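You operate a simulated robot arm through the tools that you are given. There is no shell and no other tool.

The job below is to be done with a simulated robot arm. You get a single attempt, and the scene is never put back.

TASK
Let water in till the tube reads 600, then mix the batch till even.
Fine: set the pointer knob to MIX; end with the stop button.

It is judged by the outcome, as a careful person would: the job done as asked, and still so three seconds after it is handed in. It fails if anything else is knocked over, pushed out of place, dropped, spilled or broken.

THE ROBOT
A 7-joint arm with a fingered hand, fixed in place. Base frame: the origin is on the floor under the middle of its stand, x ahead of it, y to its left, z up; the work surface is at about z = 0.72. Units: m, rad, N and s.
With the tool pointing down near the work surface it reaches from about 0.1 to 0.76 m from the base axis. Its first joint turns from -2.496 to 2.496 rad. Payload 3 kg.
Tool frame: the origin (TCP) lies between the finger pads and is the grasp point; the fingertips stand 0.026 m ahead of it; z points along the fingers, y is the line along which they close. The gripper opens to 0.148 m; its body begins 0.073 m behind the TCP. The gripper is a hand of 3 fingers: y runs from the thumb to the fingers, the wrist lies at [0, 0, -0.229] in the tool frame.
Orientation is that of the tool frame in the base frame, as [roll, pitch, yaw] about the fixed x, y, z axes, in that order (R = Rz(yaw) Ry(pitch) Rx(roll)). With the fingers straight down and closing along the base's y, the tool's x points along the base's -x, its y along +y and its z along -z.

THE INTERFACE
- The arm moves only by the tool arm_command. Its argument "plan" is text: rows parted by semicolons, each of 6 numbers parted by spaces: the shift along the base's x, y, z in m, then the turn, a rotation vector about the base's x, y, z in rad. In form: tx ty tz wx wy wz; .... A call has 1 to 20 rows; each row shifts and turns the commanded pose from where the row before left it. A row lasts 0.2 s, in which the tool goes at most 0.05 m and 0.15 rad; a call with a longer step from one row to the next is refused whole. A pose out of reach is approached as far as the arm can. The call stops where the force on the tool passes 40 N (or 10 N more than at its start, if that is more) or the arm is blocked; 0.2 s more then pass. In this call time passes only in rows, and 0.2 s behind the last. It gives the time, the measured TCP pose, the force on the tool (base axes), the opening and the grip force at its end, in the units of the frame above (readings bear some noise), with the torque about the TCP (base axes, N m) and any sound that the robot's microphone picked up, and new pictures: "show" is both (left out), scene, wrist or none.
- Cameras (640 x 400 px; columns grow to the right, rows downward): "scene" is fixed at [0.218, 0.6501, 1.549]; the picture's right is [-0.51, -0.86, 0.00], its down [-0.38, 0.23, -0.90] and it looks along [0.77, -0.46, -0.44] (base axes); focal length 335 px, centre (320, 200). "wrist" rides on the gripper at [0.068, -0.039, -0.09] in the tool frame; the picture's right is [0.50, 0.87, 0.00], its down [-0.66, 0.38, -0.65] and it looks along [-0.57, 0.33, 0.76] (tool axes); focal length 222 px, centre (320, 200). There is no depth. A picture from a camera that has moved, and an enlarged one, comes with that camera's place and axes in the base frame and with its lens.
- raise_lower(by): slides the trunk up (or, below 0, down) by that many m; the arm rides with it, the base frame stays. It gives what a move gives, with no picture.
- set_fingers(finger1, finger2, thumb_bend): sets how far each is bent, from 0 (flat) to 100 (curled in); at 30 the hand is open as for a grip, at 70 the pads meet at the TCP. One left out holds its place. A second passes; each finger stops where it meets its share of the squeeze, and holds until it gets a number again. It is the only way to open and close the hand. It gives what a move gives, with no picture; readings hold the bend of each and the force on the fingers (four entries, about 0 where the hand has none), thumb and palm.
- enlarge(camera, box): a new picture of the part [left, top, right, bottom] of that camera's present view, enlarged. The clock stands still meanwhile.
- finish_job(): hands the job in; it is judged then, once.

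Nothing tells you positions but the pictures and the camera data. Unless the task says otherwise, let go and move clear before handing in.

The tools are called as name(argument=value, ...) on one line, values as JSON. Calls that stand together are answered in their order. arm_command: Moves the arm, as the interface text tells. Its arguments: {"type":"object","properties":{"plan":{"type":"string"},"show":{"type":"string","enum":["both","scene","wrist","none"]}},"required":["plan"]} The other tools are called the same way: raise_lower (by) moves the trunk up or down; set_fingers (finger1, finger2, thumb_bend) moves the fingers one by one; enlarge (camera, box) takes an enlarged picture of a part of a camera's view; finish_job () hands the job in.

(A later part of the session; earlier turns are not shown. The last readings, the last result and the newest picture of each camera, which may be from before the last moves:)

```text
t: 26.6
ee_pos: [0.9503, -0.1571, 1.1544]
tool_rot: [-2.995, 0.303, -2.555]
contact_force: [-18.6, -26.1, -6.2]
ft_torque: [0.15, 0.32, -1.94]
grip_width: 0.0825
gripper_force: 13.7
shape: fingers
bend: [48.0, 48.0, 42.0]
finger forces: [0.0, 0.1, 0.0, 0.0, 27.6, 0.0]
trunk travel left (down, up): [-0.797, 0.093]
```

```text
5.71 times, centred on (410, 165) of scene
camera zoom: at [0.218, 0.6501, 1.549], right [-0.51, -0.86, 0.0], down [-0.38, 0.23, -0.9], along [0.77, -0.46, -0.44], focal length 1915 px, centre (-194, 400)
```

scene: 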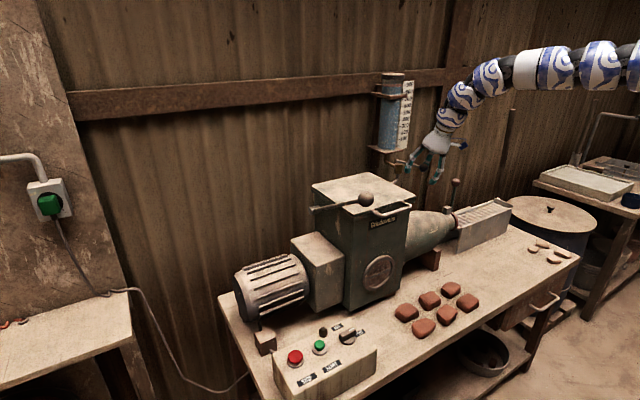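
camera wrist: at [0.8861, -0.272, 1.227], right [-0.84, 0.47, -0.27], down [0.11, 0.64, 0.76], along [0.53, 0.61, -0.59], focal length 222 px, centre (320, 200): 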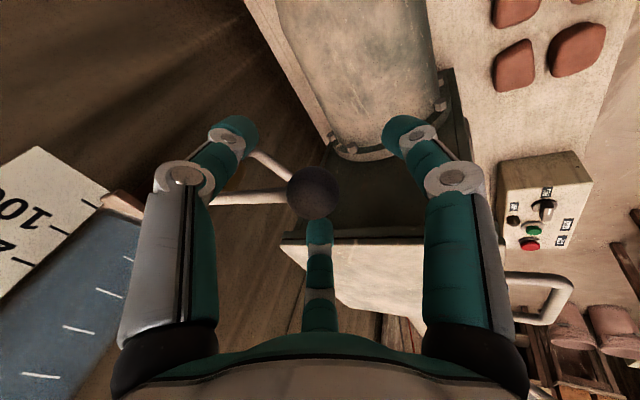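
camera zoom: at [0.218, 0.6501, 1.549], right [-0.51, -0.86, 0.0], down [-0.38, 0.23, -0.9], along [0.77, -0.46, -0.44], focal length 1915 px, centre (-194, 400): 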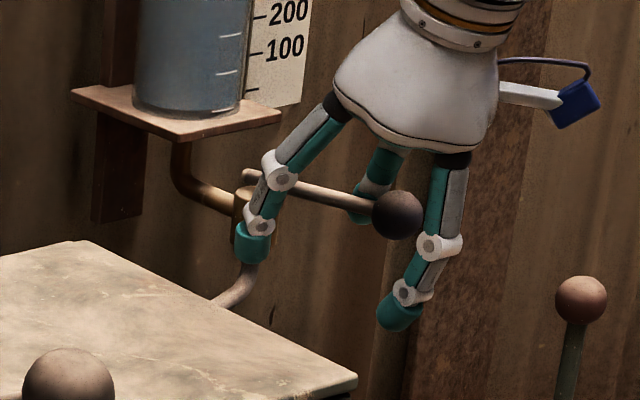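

The lever held firm at 27 N toward +y, so that is its closed stop. I'll back off and push gently toward -y instead.

arm_command(plan="0 -0.015 0 0 0 0; 0 -0.02 0 0 0 0; 0 -0.02 0 0 0 0; 0 -0.01 0 0 0 0", show="none")

enlarge(camera="scene", box=[370, 130, 450, 200])

```text
t: 27.6
ee_pos: [0.9539, -0.2136, 1.157]
tool_rot: [-2.995, 0.309, -2.546]
contact_force: [0.3, 0.2, 0.1]
ft_torque: [0.01, -0.01, -0.01]
grip_width: 0.0691
gripper_force: 0.1
shape: fingers
bend: [48.0, 48.0, 48.0]
finger forces: [0.0, 0.1, 0.0, 0.1, 0.0, 0.1]
trunk travel left (down, up): [-0.797, 0.093]
```

```text
5.71 times, centred on (410, 165) of scene
camera zoom: at [0.218, 0.6501, 1.549], right [-0.51, -0.86, 0.0], down [-0.38, 0.23, -0.9], along [0.77, -0.46, -0.44], focal length 1915 px, centre (-194, 400)
```

zoom: 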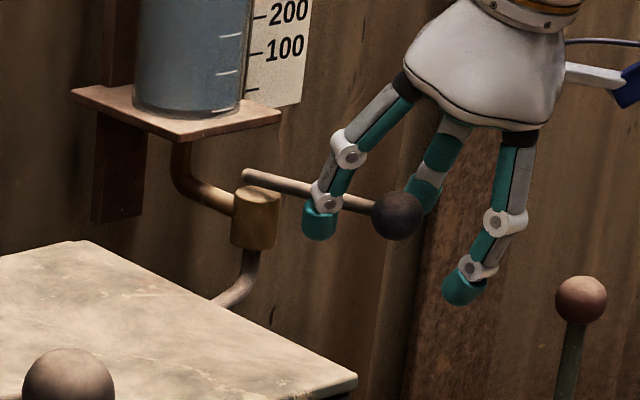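

The lever is still in its original place. Now I'll push toward -y in small steps, watching the force and the tube level.

arm_command(plan="0 -0.01 0 0 0 0; 0 -0.01 0 0 0 0", show="none")

enlarge(camera="scene", box=[370, 130, 450, 200])

```text
t: 28.2
ee_pos: [0.9543, -0.2352, 1.1572]
tool_rot: [-2.994, 0.308, -2.549]
contact_force: [-0.3, 0.6, 0.3]
ft_torque: [0.02, -0.01, 0.01]
grip_width: 0.0689
gripper_force: 0.5
shape: fingers
bend: [48.0, 47.0, 48.0]
finger forces: [0.0, 0.8, 0.1, 0.1, 0.0, 0.0]
trunk travel left (down, up): [-0.797, 0.093]
```

```text
5.71 times, centred on (410, 165) of scene
camera zoom: at [0.218, 0.6501, 1.549], right [-0.51, -0.86, 0.0], down [-0.38, 0.23, -0.9], along [0.77, -0.46, -0.44], focal length 1915 px, centre (-194, 400)
```

zoom: 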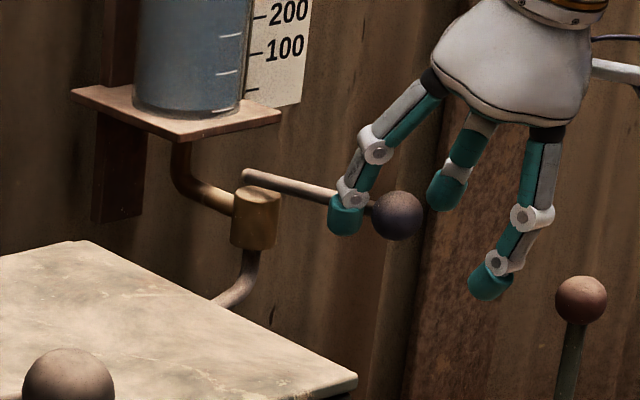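

Finger 2 has just made contact with the rod. I'll push another 2 cm toward -y.

arm_command(plan="0 -0.01 0 0 0 0; 0 -0.01 0 0 0 0", show="none")

enlarge(camera="scene", box=[370, 60, 450, 200])

```text
t: 28.8
ee_pos: [0.9527, -0.2526, 1.1555]
tool_rot: [-2.996, 0.305, -2.546]
contact_force: [1.9, 12.2, -3.2]
ft_torque: [-0.13, 0.06, 0.32]
grip_width: 0.0691
gripper_force: 6.4
shape: fingers
bend: [48.0, 40.0, 48.0]
finger forces: [0.0, 11.9, 0.0, 0.0, 0.0, 0.1]
trunk travel left (down, up): [-0.797, 0.093]
```

```text
2.86 times, centred on (410, 130) of scene
camera zoom: at [0.218, 0.6501, 1.549], right [-0.51, -0.86, 0.0], down [-0.38, 0.23, -0.9], along [0.77, -0.46, -0.44], focal length 957 px, centre (63, 400)
```

zoom: 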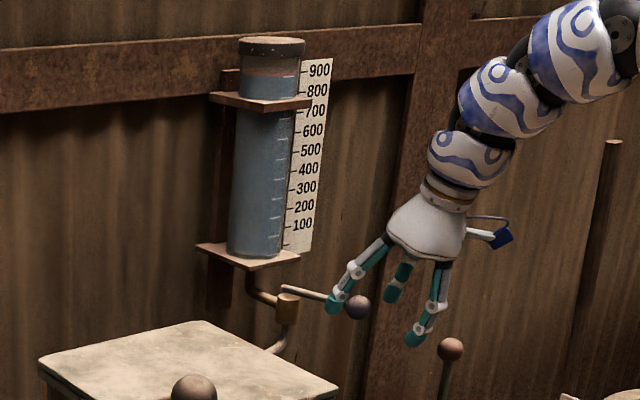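

Finger 2 presses at 12 N and the ball hasn't moved yet. The valve may just be stiff, so I'll push a bit further and watch.

arm_command(plan="0 -0.01 0 0 0 0; 0 -0.01 0 0 0 0", show="none")

enlarge(camera="scene", box=[370, 130, 450, 200])

enlarge(camera="wrist", box=[120, 60, 440, 260])

```text
t: 29.4
ee_pos: [0.9539, -0.2702, 1.1548]
tool_rot: [-2.996, 0.306, -2.545]
contact_force: [1.3, 27.4, -8.6]
ft_torque: [-0.61, 0.23, 0.61]
grip_width: 0.0688
gripper_force: 11.4
shape: fingers
bend: [48.0, 32.0, 48.0]
finger forces: [0.0, 22.7, 0.1, 0.1, 0.0, 0.1]
trunk travel left (down, up): [-0.797, 0.093]
```

```text
5.71 times, centred on (410, 165) of scene
camera zoom: at [0.218, 0.6501, 1.549], right [-0.51, -0.86, 0.0], down [-0.38, 0.23, -0.9], along [0.77, -0.46, -0.44], focal length 1915 px, centre (-194, 400)
```

zoom: 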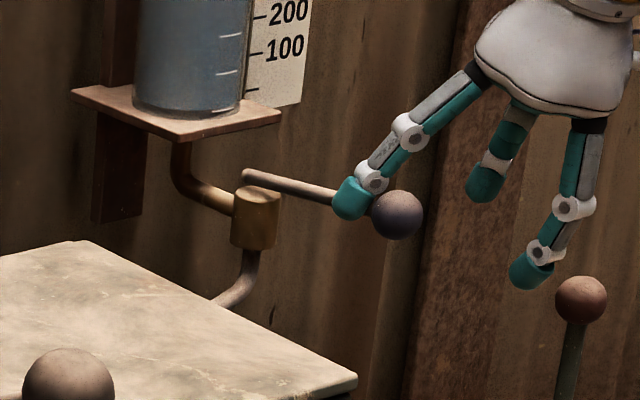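

```text
2.00 times, centred on (280, 160) of wrist
camera zoom: at [0.8901, -0.3444, 1.2257], right [-0.84, 0.46, -0.27], down [0.11, 0.64, 0.76], along [0.53, 0.61, -0.59], focal length 444 px, centre (400, 280)
```

zoom: 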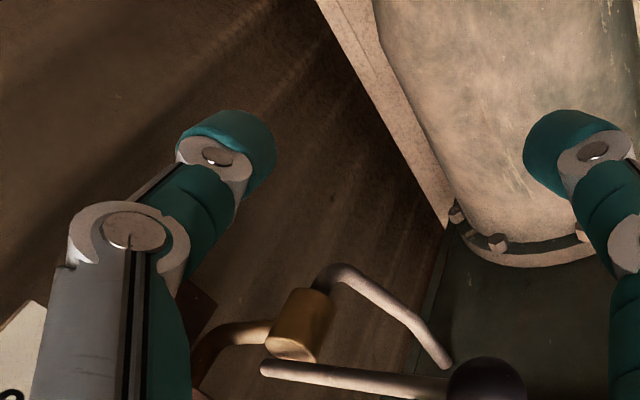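

Neither sideways direction moved at about 27 N, so the lever may be stiff or may move another way. I'll re-centre and take a proper three-finger grip on the ball, so I can test each direction gently.

arm_command(plan="0 0.025 0 0 0 0; 0 0.025 0 0 0 0; 0.003 0.019 -0.006 0 0 0", show="none")

set_fingers(finger1=64, finger2=64, thumb_bend=64)

enlarge(camera="scene", box=[370, 130, 450, 200])

enlarge(camera="wrist", box=[200, 100, 440, 300])

```text
t: 30.2
ee_pos: [0.9547, -0.2058, 1.1506]
tool_rot: [-2.994, 0.309, -2.55]
contact_force: [1.1, 0.3, 0.2]
ft_torque: [0.03, 0.0, 0.01]
grip_width: 0.0692
gripper_force: 0.0
shape: fingers
bend: [48.0, 48.0, 48.0]
finger forces: [0.0, 0.0, 0.1, 0.0, 0.1, 0.1]
trunk travel left (down, up): [-0.797, 0.093]
```

```text
t: 31.2
ee_pos: [0.9555, -0.2067, 1.1498]
tool_rot: [-2.995, 0.307, -2.549]
contact_force: [-0.1, 0.2, -0.3]
ft_torque: [0.0, 0.01, 0.03]
grip_width: 0.0173
gripper_force: 0.1
shape: fingers
bend: [64.0, 64.0, 64.0]
finger forces: [0.0, 0.1, 0.1, 0.1, 0.1, 0.1]
trunk travel left (down, up): [-0.797, 0.093]
```

```text
5.71 times, centred on (410, 165) of scene
camera zoom: at [0.218, 0.6501, 1.549], right [-0.51, -0.86, 0.0], down [-0.38, 0.23, -0.9], along [0.77, -0.46, -0.44], focal length 1915 px, centre (-194, 400)
```

zoom: 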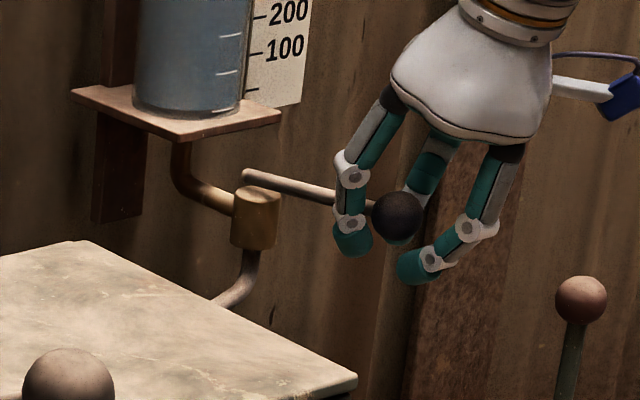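

```text
2.00 times, centred on (320, 200) of wrist
camera zoom: at [0.8916, -0.2796, 1.2205], right [-0.84, 0.47, -0.27], down [0.11, 0.64, 0.76], along [0.53, 0.61, -0.59], focal length 444 px, centre (320, 200)
```

zoom: 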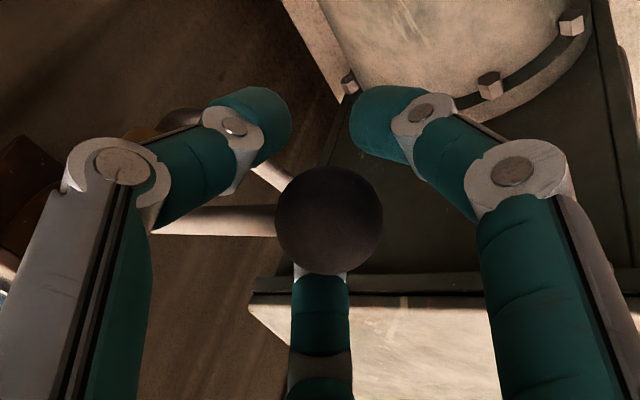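

The fingertips have curled under the ball, so it's caged in the hand. I'll test gently upward first.

arm_command(plan="0 0 0.01 0 0 0; 0 0 0.01 0 0 0", show="none")

enlarge(camera="scene", box=[370, 130, 450, 200])

```text
t: 31.8
ee_pos: [0.9549, -0.2067, 1.168]
tool_rot: [-2.998, 0.304, -2.55]
contact_force: [1.2, 0.0, -6.5]
ft_torque: [-0.07, -0.05, 0.01]
grip_width: 0.0213
gripper_force: 2.5
shape: fingers
bend: [62.0, 63.0, 64.0]
finger forces: [3.5, 1.5, 0.0, 0.0, 0.0, 0.1]
trunk travel left (down, up): [-0.797, 0.093]
```

```text
5.71 times, centred on (410, 165) of scene
camera zoom: at [0.218, 0.6501, 1.549], right [-0.51, -0.86, 0.0], down [-0.38, 0.23, -0.9], along [0.77, -0.46, -0.44], focal length 1915 px, centre (-194, 400)
```

zoom: 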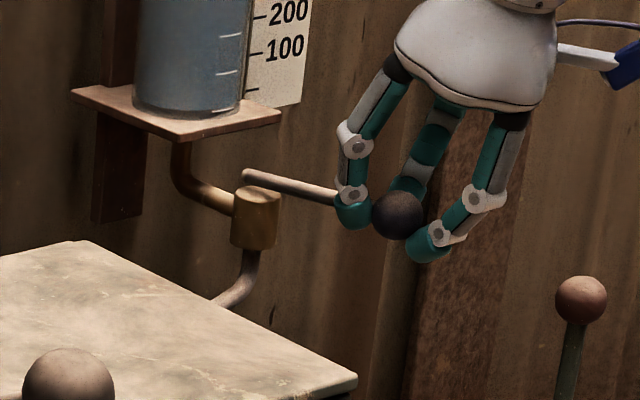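

The upward test gives 6.5 N with no motion. I'll close the grip on the ball and test with a firm hold.

set_fingers(finger1=72, finger2=72, thumb_bend=72)

arm_command(plan="0 0 0.01 0 0 0; 0 0 0.01 0 0 0", show="none")

enlarge(camera="scene", box=[370, 130, 450, 200])

```text
t: 32.8
ee_pos: [0.9565, -0.2065, 1.1677]
tool_rot: [-2.998, 0.306, -2.549]
contact_force: [-0.1, 0.9, -12.1]
ft_torque: [-0.02, 0.03, 0.02]
grip_width: 0.0153
gripper_force: 10.8
shape: fingers
bend: [61.0, 64.0, 69.0]
finger forces: [10.3, 7.4, 0.0, 0.0, 5.0, 0.0]
trunk travel left (down, up): [-0.797, 0.093]
```

```text
t: 33.4
ee_pos: [0.9539, -0.2074, 1.1918]
tool_rot: [-2.993, 0.311, -2.55]
contact_force: [-8.6, -5.6, 3.3]
ft_torque: [-0.23, 0.36, 0.0]
grip_width: 0.0071
gripper_force: 5.1
shape: fingers
bend: [63.0, 71.0, 72.0]
finger forces: [10.1, 0.0, 0.0, 0.0, 0.0, 0.0]
trunk travel left (down, up): [-0.797, 0.093]
```

```text
5.71 times, centred on (410, 165) of scene
camera zoom: at [0.218, 0.6501, 1.549], right [-0.51, -0.86, 0.0], down [-0.38, 0.23, -0.9], along [0.77, -0.46, -0.44], focal length 1915 px, centre (-194, 400)
```

zoom: 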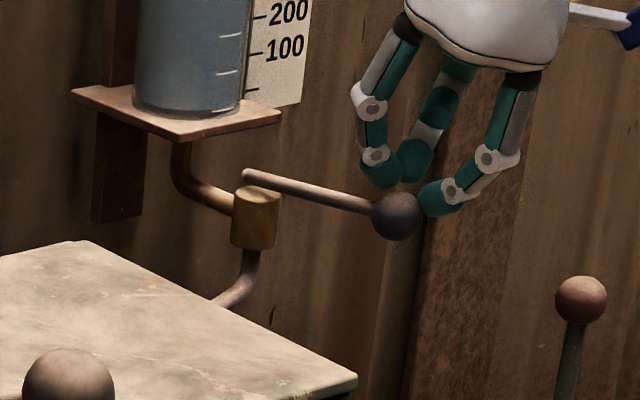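

The fingers slipped off the top and the lever didn't lift at about 12 N. Next I'll test pressing down on the ball with the closed fingertips.

arm_command(plan="-0.005 0 0.03 0 0 0; 0 0.003 0 0 0 0", show="wrist")

enlarge(camera="scene", box=[370, 130, 450, 200])

```text
t: 34.0
ee_pos: [0.9521, -0.2026, 1.2196]
tool_rot: [-2.995, 0.307, -2.547]
contact_force: [-0.1, -0.7, -0.4]
ft_torque: [0.01, 0.03, -0.03]
grip_width: 0.0002
gripper_force: 0.0
shape: fingers
bend: [71.0, 71.0, 72.0]
finger forces: [0.1, 0.0, 0.0, 0.0, 0.1, 0.0]
trunk travel left (down, up): [-0.797, 0.093]
camera wrist: at [0.8872, -0.2761, 1.2901], right [-0.84, 0.47, -0.27], down [0.11, 0.64, 0.76], along [0.53, 0.61, -0.59], focal length 222 px, centre (320, 200)
```

wrist: 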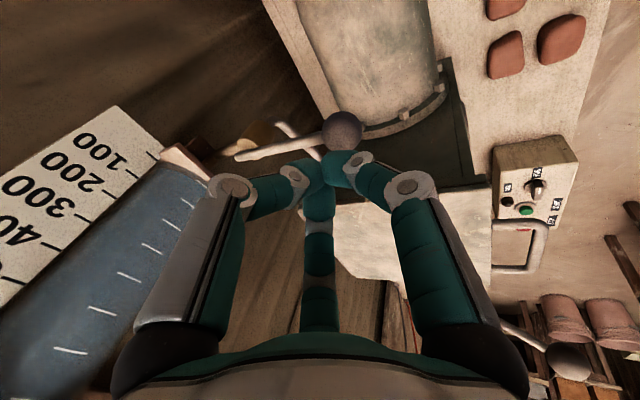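

```text
5.71 times, centred on (410, 165) of scene
camera zoom: at [0.218, 0.6501, 1.549], right [-0.51, -0.86, 0.0], down [-0.38, 0.23, -0.9], along [0.77, -0.46, -0.44], focal length 1915 px, centre (-194, 400)
```

zoom: 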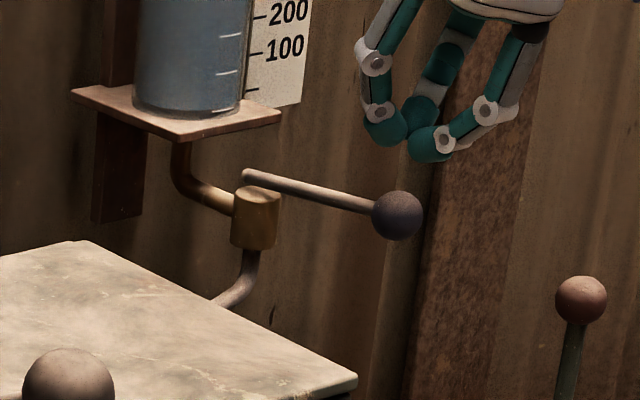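

The closed fingertips are straight above the ball. I'll press down in small steps.

arm_command(plan="-0.003 0 -0.025 0 0 0; 0 0 -0.008 0 0 0; 0 0 -0.008 0 0 0", show="none")

enlarge(camera="scene", box=[370, 130, 450, 200])

```text
t: 34.8
ee_pos: [0.9465, -0.2037, 1.1787]
tool_rot: [-2.995, 0.307, -2.548]
contact_force: [-1.2, 0.5, 1.4]
ft_torque: [0.0, 0.04, 0.01]
grip_width: 0.0
gripper_force: 0.1
shape: fingers
bend: [71.0, 71.0, 72.0]
finger forces: [0.0, 0.0, 0.0, 0.0, 0.0, 0.0]
trunk travel left (down, up): [-0.797, 0.093]
```

```text
5.71 times, centred on (410, 165) of scene
camera zoom: at [0.218, 0.6501, 1.549], right [-0.51, -0.86, 0.0], down [-0.38, 0.23, -0.9], along [0.77, -0.46, -0.44], focal length 1915 px, centre (-194, 400)
```

zoom: 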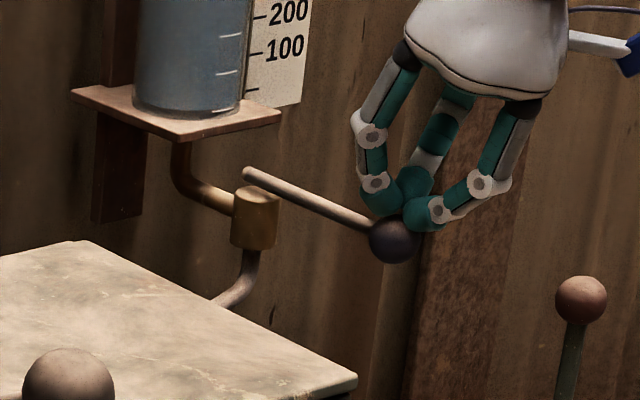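

The ball went down with about 1 N, so this valve opens by pulling the lever down. No time passes while I look, so I'll check the tube level now.

enlarge(camera="scene", box=[370, 60, 420, 150])

enlarge(camera="scene", box=[370, 65, 420, 100])

```text
4.44 times, centred on (395, 105) of scene
camera zoom: at [0.218, 0.6501, 1.549], right [-0.51, -0.86, 0.0], down [-0.38, 0.23, -0.9], along [0.77, -0.46, -0.44], focal length 1489 px, centre (-13, 622)
```

zoom: 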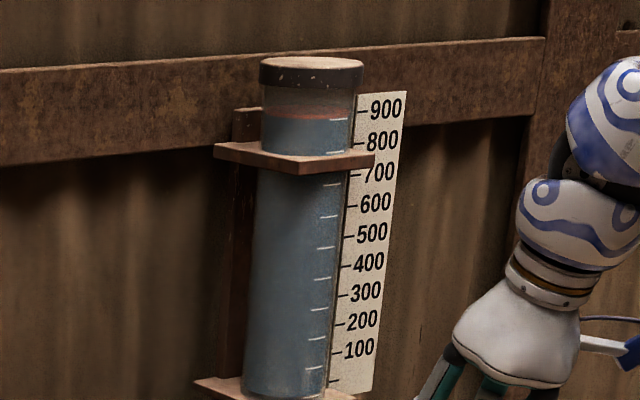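

```text
11.43 times, centred on (395, 82) of scene
camera zoom: at [0.218, 0.6501, 1.549], right [-0.51, -0.86, 0.0], down [-0.38, 0.23, -0.9], along [0.77, -0.46, -0.44], focal length 3830 px, centre (-537, 1543)
```

zoom: 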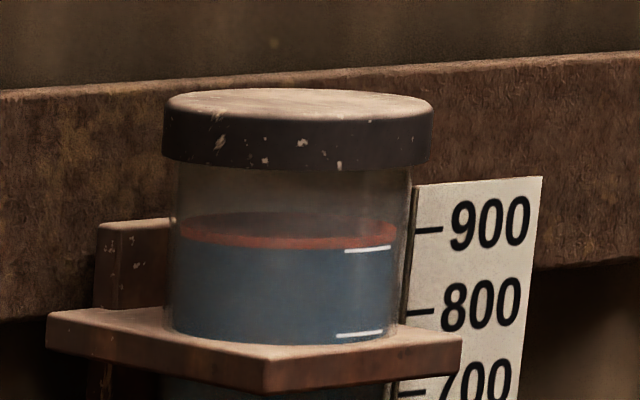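

The lever moved down slightly and the tube still reads 900, so there is little or no flow yet. I'll lift the hand off to see whether the lever stays where it is.

arm_command(plan="0 0 0.03 0 0 0; 0 0 0.02 0 0 0", show="none")

enlarge(camera="scene", box=[370, 130, 450, 200])

enlarge(camera="scene", box=[370, 65, 420, 100])

```text
t: 35.4
ee_pos: [0.9485, -0.2044, 1.2301]
tool_rot: [-2.995, 0.308, -2.55]
contact_force: [0.5, 0.0, 0.1]
ft_torque: [0.01, 0.0, -0.01]
grip_width: 0.0002
gripper_force: 0.2
shape: fingers
bend: [71.0, 71.0, 72.0]
finger forces: [0.0, 0.0, 0.0, 0.0, 0.0, 0.1]
trunk travel left (down, up): [-0.797, 0.093]
```

```text
5.71 times, centred on (410, 165) of scene
camera zoom: at [0.218, 0.6501, 1.549], right [-0.51, -0.86, 0.0], down [-0.38, 0.23, -0.9], along [0.77, -0.46, -0.44], focal length 1915 px, centre (-194, 400)
```

zoom: 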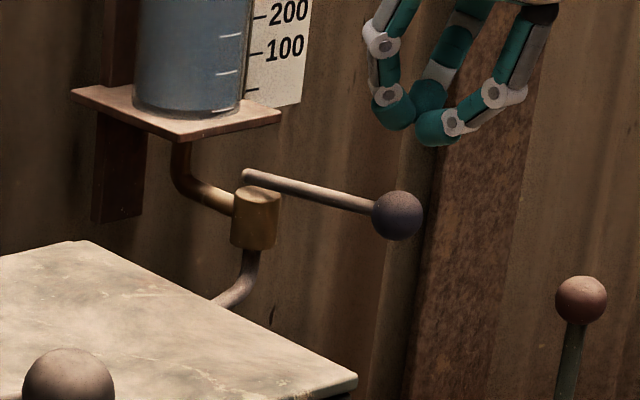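

```text
11.43 times, centred on (395, 82) of scene
camera zoom: at [0.218, 0.6501, 1.549], right [-0.51, -0.86, 0.0], down [-0.38, 0.23, -0.9], along [0.77, -0.46, -0.44], focal length 3830 px, centre (-537, 1543)
```

zoom: 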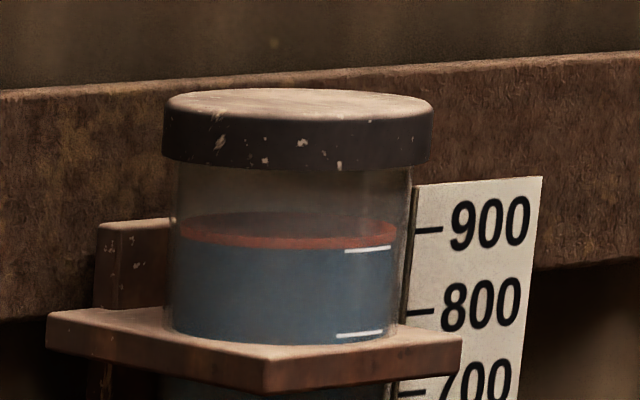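

The lever springs back when released, so holding it down lets water flow and letting go closes it. I'll press it further down and see how fast the level falls.

arm_command(plan="0 0 -0.035 0 0 0; 0.003 0 -0.03 0 0 0", show="none")

enlarge(camera="scene", box=[370, 130, 450, 200])

enlarge(camera="scene", box=[370, 65, 420, 100])

```text
t: 36.0
ee_pos: [0.9525, -0.2032, 1.1639]
tool_rot: [-2.995, 0.306, -2.55]
contact_force: [0.2, 0.6, 1.8]
ft_torque: [0.05, 0.0, 0.0]
grip_width: 0.0001
gripper_force: 0.0
shape: fingers
bend: [71.0, 71.0, 72.0]
finger forces: [0.0, 0.0, 0.0, 0.0, 0.1, 0.0]
trunk travel left (down, up): [-0.797, 0.093]
```

```text
5.71 times, centred on (410, 165) of scene
camera zoom: at [0.218, 0.6501, 1.549], right [-0.51, -0.86, 0.0], down [-0.38, 0.23, -0.9], along [0.77, -0.46, -0.44], focal length 1915 px, centre (-194, 400)
```

zoom: 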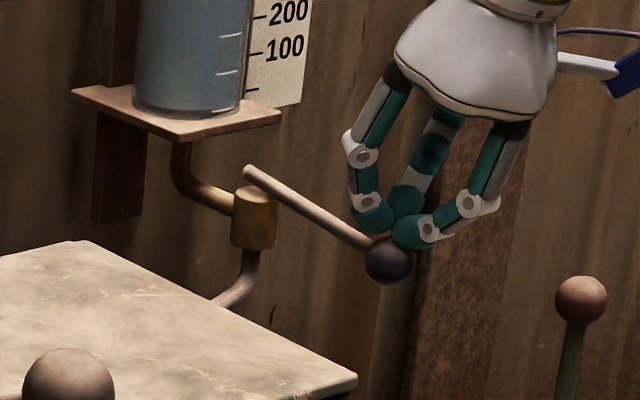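

```text
11.43 times, centred on (395, 82) of scene
camera zoom: at [0.218, 0.6501, 1.549], right [-0.51, -0.86, 0.0], down [-0.38, 0.23, -0.9], along [0.77, -0.46, -0.44], focal length 3830 px, centre (-537, 1543)
```

zoom: 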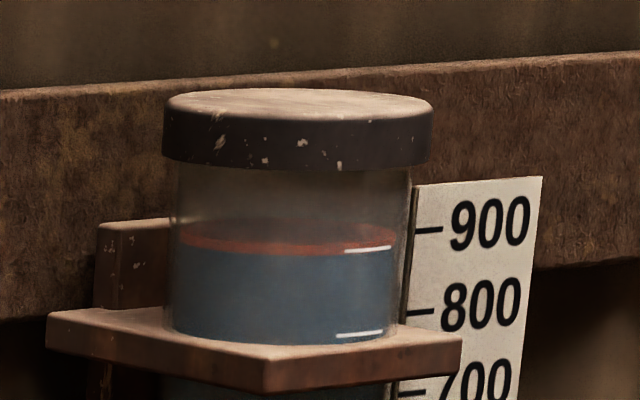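

Water is now flowing slowly. I'll hold this position for two seconds and measure the rate.

arm_command(plan="0 0 0 0 0 0; 0 0 0 0 0 0; 0 0 0 0 0 0; 0 0 0 0 0 0; 0 0 0 0 0 0; 0 0 0 0 0 0; 0 0 0 0 0 0; 0 0 0 0 0 0; 0 0 0 0 0 0", show="none")

enlarge(camera="scene", box=[370, 65, 420, 100])

enlarge(camera="scene", box=[370, 130, 450, 200])

```text
t: 38.0
ee_pos: [0.9517, -0.2025, 1.1651]
tool_rot: [-2.995, 0.307, -2.551]
contact_force: [0.7, -0.2, 1.3]
ft_torque: [0.04, 0.01, -0.02]
grip_width: 0.0001
gripper_force: 0.1
shape: fingers
bend: [71.0, 71.0, 72.0]
finger forces: [0.0, 0.1, 0.0, 0.0, 0.0, 0.0]
trunk travel left (down, up): [-0.797, 0.093]
```

```text
11.43 times, centred on (395, 82) of scene
camera zoom: at [0.218, 0.6501, 1.549], right [-0.51, -0.86, 0.0], down [-0.38, 0.23, -0.9], along [0.77, -0.46, -0.44], focal length 3830 px, centre (-537, 1543)
```

zoom: 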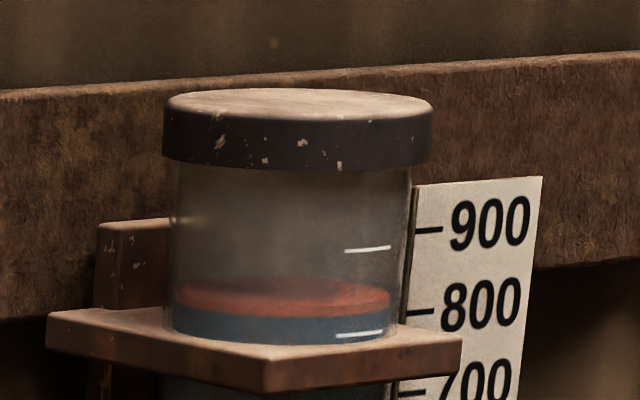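

```text
5.71 times, centred on (410, 165) of scene
camera zoom: at [0.218, 0.6501, 1.549], right [-0.51, -0.86, 0.0], down [-0.38, 0.23, -0.9], along [0.77, -0.46, -0.44], focal length 1915 px, centre (-194, 400)
```

zoom: 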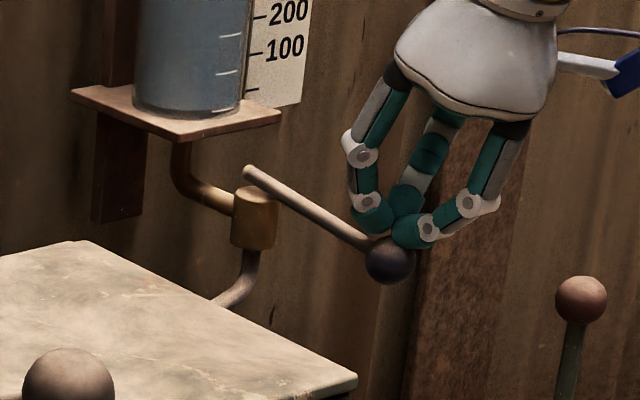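

The tube fell from about 895 to about 826 in 2 s, so roughly 35 per second. I'll hold for about 3.6 s more, which should bring it to about 700.

arm_command(plan="0 0 0 0 0 0; 0 0 0 0 0 0; 0 0 0 0 0 0; 0 0 0 0 0 0; 0 0 0 0 0 0; 0 0 0 0 0 0; 0 0 0 0 0 0; 0 0 0 0 0 0; 0 0 0 0 0 0; 0 0 0 0 0 0; 0 0 0 0 0 0; 0 0 0 0 0 0; 0 0 0 0 0 0; 0 0 0 0 0 0; 0 0 0 0 0 0; 0 0 0 0 0 0; 0 0 0 0 0 0", show="none")

enlarge(camera="scene", box=[370, 85, 420, 125])

enlarge(camera="scene", box=[370, 60, 420, 150])

```text
t: 41.6
ee_pos: [0.9515, -0.2032, 1.1653]
tool_rot: [-2.995, 0.307, -2.551]
contact_force: [0.1, -1.2, 1.3]
ft_torque: [0.0, -0.01, 0.02]
grip_width: 0.0003
gripper_force: 0.1
shape: fingers
bend: [71.0, 71.0, 72.0]
finger forces: [0.0, 0.1, 0.0, 0.0, 0.0, 0.1]
trunk travel left (down, up): [-0.797, 0.093]
```

```text
10.00 times, centred on (395, 105) of scene
camera zoom: at [0.218, 0.6501, 1.549], right [-0.51, -0.86, 0.0], down [-0.38, 0.23, -0.9], along [0.77, -0.46, -0.44], focal length 3351 px, centre (-430, 1150)
```

zoom: 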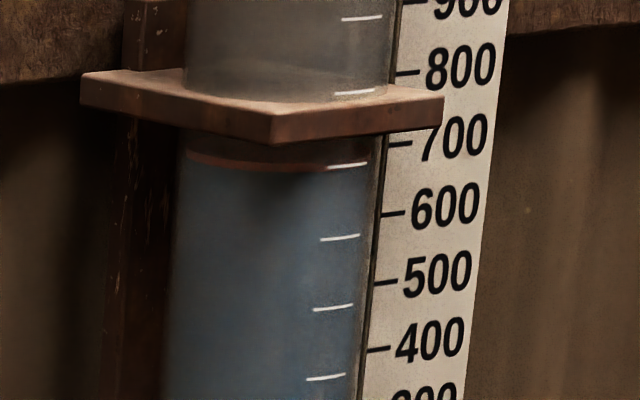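

```text
4.44 times, centred on (395, 105) of scene
camera zoom: at [0.218, 0.6501, 1.549], right [-0.51, -0.86, 0.0], down [-0.38, 0.23, -0.9], along [0.77, -0.46, -0.44], focal length 1489 px, centre (-13, 622)
```

zoom: 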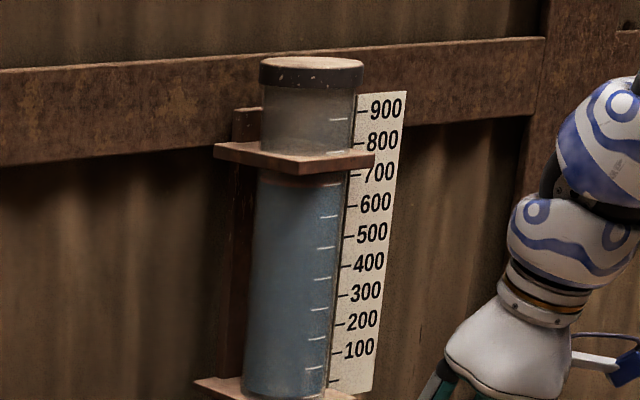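

The tube is at about 700 at t = 41.6, so the rate is a steady 35.5 per second. I'll hold 1.6 s more to about 641, then take a careful reading before releasing.

arm_command(plan="0 0 0 0 0 0; 0 0 0 0 0 0; 0 0 0 0 0 0; 0 0 0 0 0 0; 0 0 0 0 0 0; 0 0 0 0 0 0; 0 0 0 0 0 0", show="none")

enlarge(camera="scene", box=[370, 85, 420, 125])

enlarge(camera="scene", box=[382, 98, 412, 118])

```text
t: 43.2
ee_pos: [0.9519, -0.2032, 1.1649]
tool_rot: [-2.995, 0.307, -2.549]
contact_force: [0.0, -0.1, 2.1]
ft_torque: [-0.04, -0.01, -0.02]
grip_width: 0.0002
gripper_force: 0.0
shape: fingers
bend: [71.0, 71.0, 72.0]
finger forces: [0.0, 0.1, 0.0, 0.0, 0.0, 0.0]
trunk travel left (down, up): [-0.797, 0.093]
```

```text
10.00 times, centred on (395, 105) of scene
camera zoom: at [0.218, 0.6501, 1.549], right [-0.51, -0.86, 0.0], down [-0.38, 0.23, -0.9], along [0.77, -0.46, -0.44], focal length 3351 px, centre (-430, 1150)
```

zoom: 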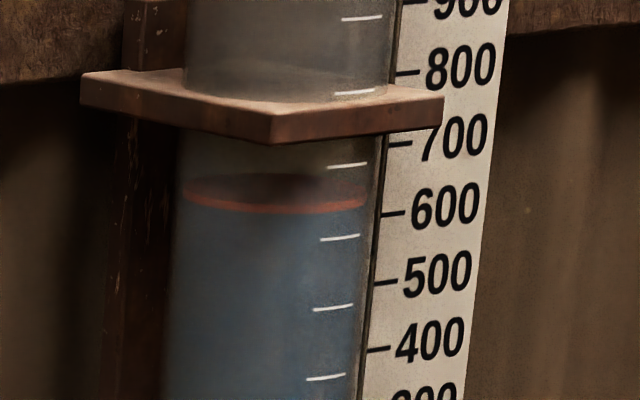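

```text
16.00 times, centred on (397, 108) of scene
camera zoom: at [0.218, 0.6501, 1.549], right [-0.51, -0.86, 0.0], down [-0.38, 0.23, -0.9], along [0.77, -0.46, -0.44], focal length 5362 px, centre (-912, 1672)
```

zoom: 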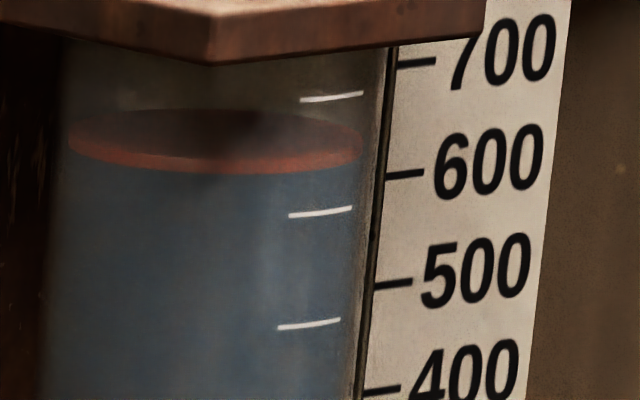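

The tube reads about 640–644 at t = 43.2. Allowing for the closing ramp, five more held steps and then lifting off should land on 600.

arm_command(plan="0 0 0 0 0 0; 0 0 0 0 0 0; 0 0 0 0 0 0; 0 0 0 0 0 0; 0 0 0 0 0 0; 0 0 0.05 0 0 0; 0 0 0.03 0 0 0", show="none")

enlarge(camera="scene", box=[382, 98, 412, 118])

enlarge(camera="scene", box=[370, 130, 450, 200])

```text
t: 44.8
ee_pos: [0.9513, -0.2024, 1.2475]
tool_rot: [-2.995, 0.306, -2.547]
contact_force: [0.3, -0.7, -1.0]
ft_torque: [-0.02, 0.0, -0.01]
grip_width: 0.0001
gripper_force: 0.0
shape: fingers
bend: [71.0, 71.0, 72.0]
finger forces: [0.0, 0.0, 0.0, 0.0, 0.0, 0.0]
trunk travel left (down, up): [-0.797, 0.093]
```

```text
16.00 times, centred on (397, 108) of scene
camera zoom: at [0.218, 0.6501, 1.549], right [-0.51, -0.86, 0.0], down [-0.38, 0.23, -0.9], along [0.77, -0.46, -0.44], focal length 5362 px, centre (-912, 1672)
```

zoom: 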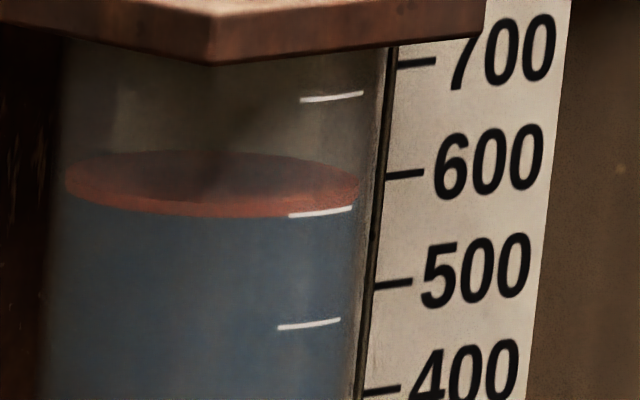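

```text
5.71 times, centred on (410, 165) of scene
camera zoom: at [0.218, 0.6501, 1.549], right [-0.51, -0.86, 0.0], down [-0.38, 0.23, -0.9], along [0.77, -0.46, -0.44], focal length 1915 px, centre (-194, 400)
```

zoom: 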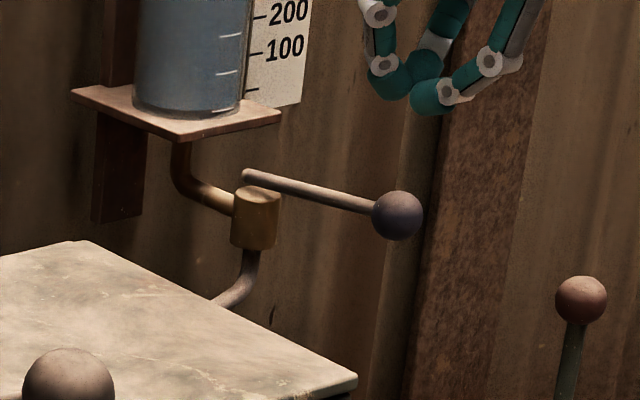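

The tube reads 600 and the lever has sprung shut. Now I'll raise the trunk and carry the hand high over the hopper toward the control box, turning it back to point straight down on the way.

raise_lower(by=0.09)

arm_command(plan="-0.02 0.04 0 -0.008 0.056 -0.08; -0.02 0.04 0 -0.008 0.056 -0.08; -0.02 0.04 0 -0.008 0.056 -0.08; -0.02 0.04 0 -0.008 0.056 -0.08; -0.02 0.04 0 -0.008 0.056 -0.08; -0.02 0.04 0 -0.008 0.056 -0.08", show="scene")

```text
t: 46.0
ee_pos: [0.9521, -0.2012, 1.3362]
tool_rot: [-2.996, 0.306, -2.549]
contact_force: [-1.3, -0.1, 0.7]
ft_torque: [-0.02, 0.0, 0.0]
grip_width: 0.0001
gripper_force: 0.2
shape: fingers
bend: [71.0, 71.0, 72.0]
finger forces: [0.0, 0.1, 0.0, 0.0, 0.1, 0.0]
trunk travel left (down, up): [-0.887, 0.003]
```

```text
t: 47.5
ee_pos: [0.8324, 0.0409, 1.3359]
tool_rot: [-3.061, -0.024, -3.046]
contact_force: [-1.2, 0.0, -0.7]
ft_torque: [0.01, 0.03, 0.01]
grip_width: 0.0
gripper_force: 0.1
shape: fingers
bend: [71.0, 71.0, 71.0]
finger forces: [0.0, 0.0, 0.1, 0.0, 0.1, 0.0]
trunk travel left (down, up): [-0.887, 0.003]
```

scene: 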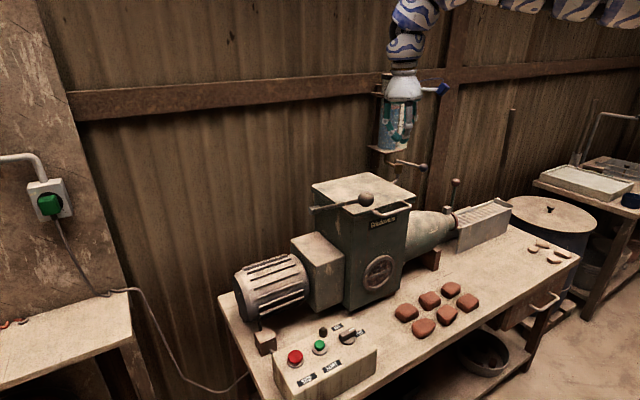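

The move tracked cleanly. I'll continue to a spot above the control box, yawing the hand so its fingers can close across the knob's bar.

arm_command(plan="-0.014 0.03 0 0.01 -0.002 -0.13; -0.014 0.03 0 0.01 -0.002 -0.13; -0.014 0.03 0 0.01 -0.002 -0.13; -0.014 0.03 0 0.01 -0.002 -0.13; -0.014 0.03 0 0.01 -0.002 -0.13; -0.014 0.03 0 0.01 -0.002 -0.13; -0.01 0.02 0 0.01 -0.002 -0.13; 0 0.015 0 0.01 -0.002 -0.13", show="both")

```text
t: 49.2
ee_pos: [0.7361, 0.2528, 1.3372]
tool_rot: [-3.138, -0.041, 2.2]
contact_force: [0.2, 0.4, -0.4]
ft_torque: [0.0, 0.01, -0.01]
grip_width: 0.0001
gripper_force: 0.2
shape: fingers
bend: [71.0, 71.0, 71.0]
finger forces: [0.0, 0.0, 0.0, 0.1, 0.0, 0.1]
trunk travel left (down, up): [-0.887, 0.003]
camera wrist: at [0.6673, 0.2822, 1.4302], right [0.41, 0.91, 0.02], down [0.71, -0.33, 0.63], along [0.58, -0.24, -0.78], focal length 222 px, centre (320, 200)
```

scene: 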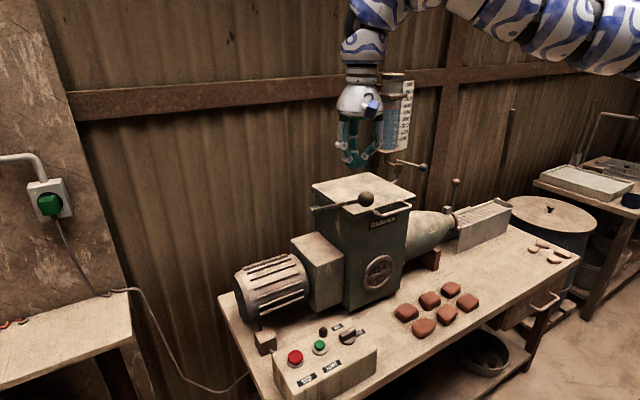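
wrist: 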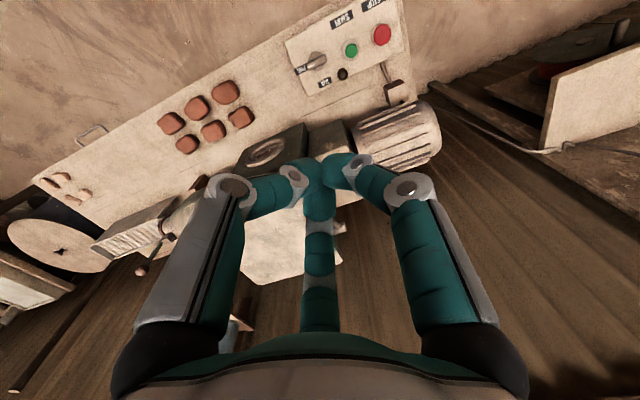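

The hand is above the box, but the hopper's ball lever at (0.79, 0.18, 1.19) is close by. I'll step away to (0.70, 0.36) before lowering the trunk.

arm_command(plan="-0.009 0.027 0 0 0 -0.13; -0.009 0.027 0 0 0 -0.13; -0.009 0.027 0 0 0 -0.13; -0.009 0.027 0 0 0 -0.13; 0 0 0 0 0 -0.11", show="none")

raise_lower(by=-0.3)

arm_command(plan="0 0 0 0 0 0", show="both")

```text
t: 50.5
ee_pos: [0.7013, 0.3638, 1.3369]
tool_rot: [-3.138, -0.04, 1.569]
contact_force: [0.8, 0.6, 0.2]
ft_torque: [-0.01, -0.02, 0.05]
grip_width: 0.0
gripper_force: 0.1
shape: fingers
bend: [71.0, 71.0, 71.0]
finger forces: [0.0, 0.0, 0.0, 0.0, 0.0, 0.1]
trunk travel left (down, up): [-0.887, 0.003]
```

```text
t: 53.5
ee_pos: [0.7014, 0.3623, 1.0361]
tool_rot: [-3.138, -0.042, 1.573]
contact_force: [-0.4, -0.2, -1.0]
ft_torque: [-0.02, 0.01, 0.0]
grip_width: 0.0002
gripper_force: 0.0
shape: fingers
bend: [71.0, 71.0, 71.0]
finger forces: [0.1, 0.1, 0.0, 0.0, 0.0, 0.1]
trunk travel left (down, up): [-0.587, 0.303]
```

```text
t: 53.9
ee_pos: [0.7008, 0.3642, 1.0365]
tool_rot: [-3.138, -0.04, 1.573]
contact_force: [-0.1, -0.4, 0.3]
ft_torque: [0.02, -0.03, 0.03]
grip_width: 0.0
gripper_force: 0.2
shape: fingers
bend: [71.0, 71.0, 71.0]
finger forces: [0.0, 0.0, 0.0, 0.0, 0.0, 0.0]
trunk travel left (down, up): [-0.587, 0.303]
camera wrist: at [0.6623, 0.4267, 1.1304], right [0.87, 0.5, 0.02], down [0.38, -0.68, 0.63], along [0.33, -0.53, -0.78], focal length 222 px, centre (320, 200)
```

scene: 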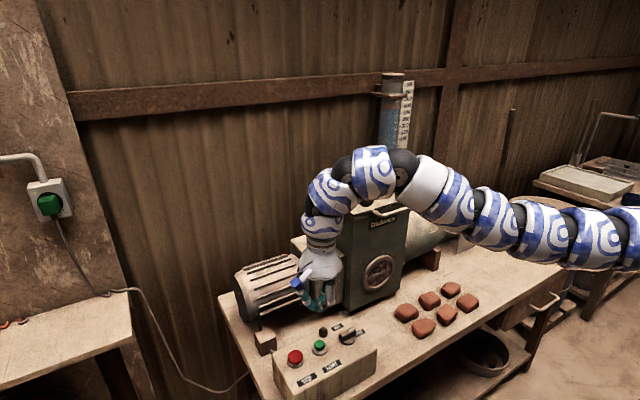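
wrist: 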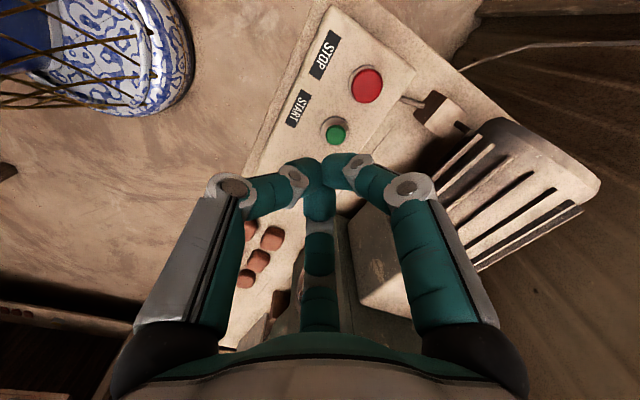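

I can see STOP at about (0.75, 0.41) and START at about (0.75, 0.335). I'll shift toward the knob and open the fingers so it comes into view.

arm_command(plan="0 -0.03 0 0 0 0; 0 -0.03 0 0 0 0; 0 -0.02 0 0 0 0", show="none")

set_fingers(finger1=45, finger2=45, thumb_bend=45)

arm_command(plan="0 0 0 0 0 0", show="both")

```text
t: 54.6
ee_pos: [0.7031, 0.2847, 1.0371]
tool_rot: [-3.138, -0.04, 1.574]
contact_force: [0.1, -0.1, 0.1]
ft_torque: [0.0, 0.0, 0.01]
grip_width: 0.0
gripper_force: 0.0
shape: fingers
bend: [71.0, 71.0, 71.0]
finger forces: [0.0, 0.0, 0.1, 0.0, 0.0, 0.1]
trunk travel left (down, up): [-0.587, 0.303]
```

```text
t: 55.6
ee_pos: [0.7044, 0.2854, 1.0369]
tool_rot: [-3.139, -0.039, 1.572]
contact_force: [0.1, 0.0, 0.0]
ft_torque: [-0.03, -0.01, 0.01]
grip_width: 0.0781
gripper_force: 0.0
shape: fingers
bend: [45.0, 45.0, 45.0]
finger forces: [0.1, 0.0, 0.1, 0.0, 0.1, 0.0]
trunk travel left (down, up): [-0.587, 0.303]
```

```text
t: 56.0
ee_pos: [0.7039, 0.2856, 1.0365]
tool_rot: [-3.138, -0.042, 1.573]
contact_force: [0.4, 0.4, 0.1]
ft_torque: [0.02, -0.02, -0.01]
grip_width: 0.078
gripper_force: 0.0
shape: fingers
bend: [45.0, 45.0, 45.0]
finger forces: [0.0, 0.0, 0.1, 0.0, 0.1, 0.1]
trunk travel left (down, up): [-0.587, 0.303]
camera wrist: at [0.6646, 0.3477, 1.1302], right [0.87, 0.5, 0.02], down [0.38, -0.68, 0.63], along [0.33, -0.53, -0.78], focal length 222 px, centre (320, 200)
```

scene: 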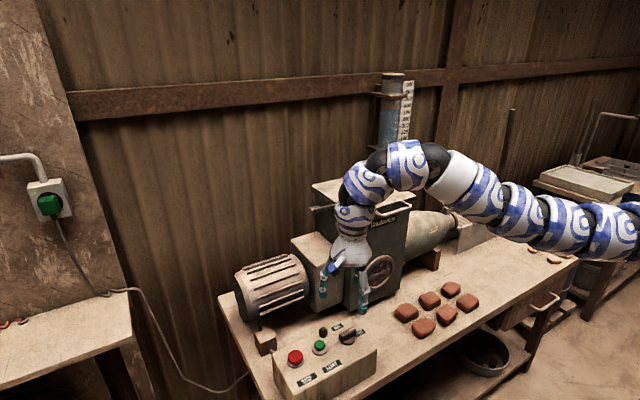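
wrist: 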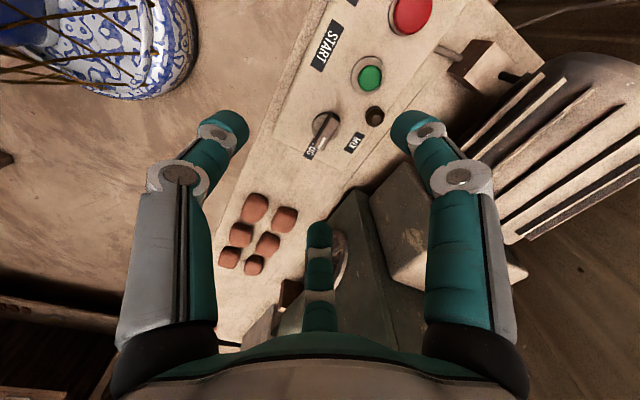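

enlarge(camera="wrist", box=[260, 50, 420, 180])

enlarge(camera="scene", box=[310, 310, 380, 360])

enlarge(camera="scene", box=[382, 75, 418, 120])

```text
3.08 times, centred on (340, 115) of wrist
camera zoom: at [0.6646, 0.3477, 1.1302], right [0.87, 0.5, 0.02], down [0.38, -0.68, 0.63], along [0.33, -0.53, -0.78], focal length 684 px, centre (258, 462)
```

zoom: 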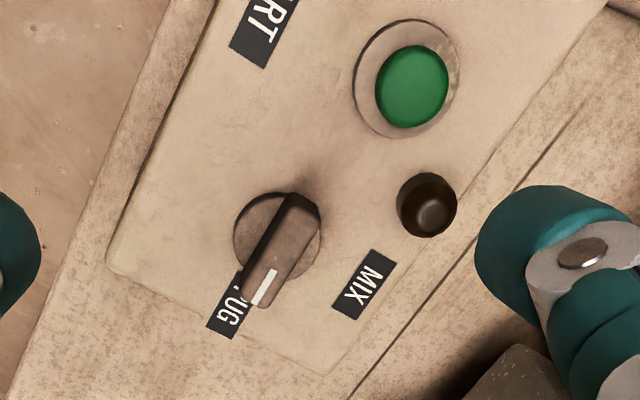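

```text
8.00 times, centred on (345, 335) of scene
camera zoom: at [0.218, 0.6501, 1.549], right [-0.51, -0.86, 0.0], down [-0.38, 0.23, -0.9], along [0.77, -0.46, -0.44], focal length 2681 px, centre (120, -880)
```

zoom: 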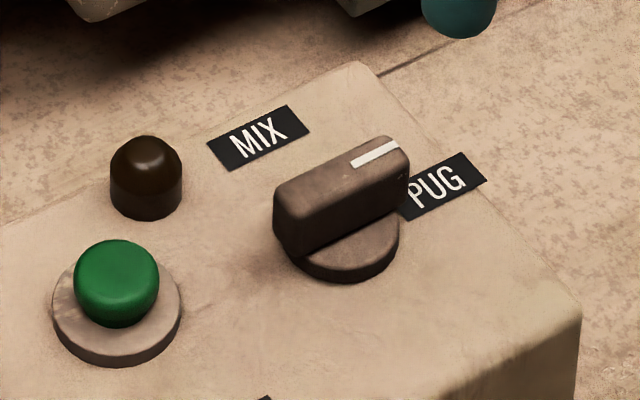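

```text
8.89 times, centred on (400, 98) of scene
camera zoom: at [0.218, 0.6501, 1.549], right [-0.51, -0.86, 0.0], down [-0.38, 0.23, -0.9], along [0.77, -0.46, -0.44], focal length 2979 px, centre (-391, 1111)
```

zoom: 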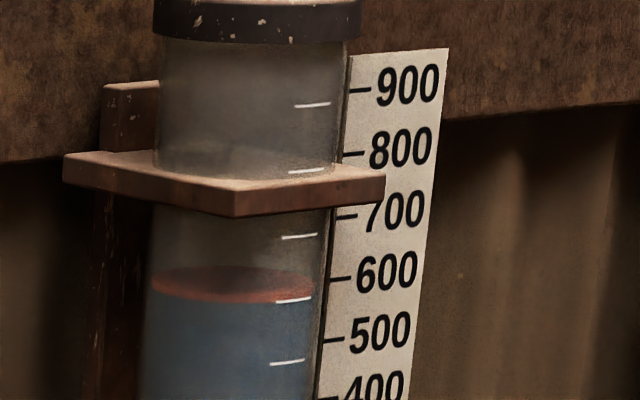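

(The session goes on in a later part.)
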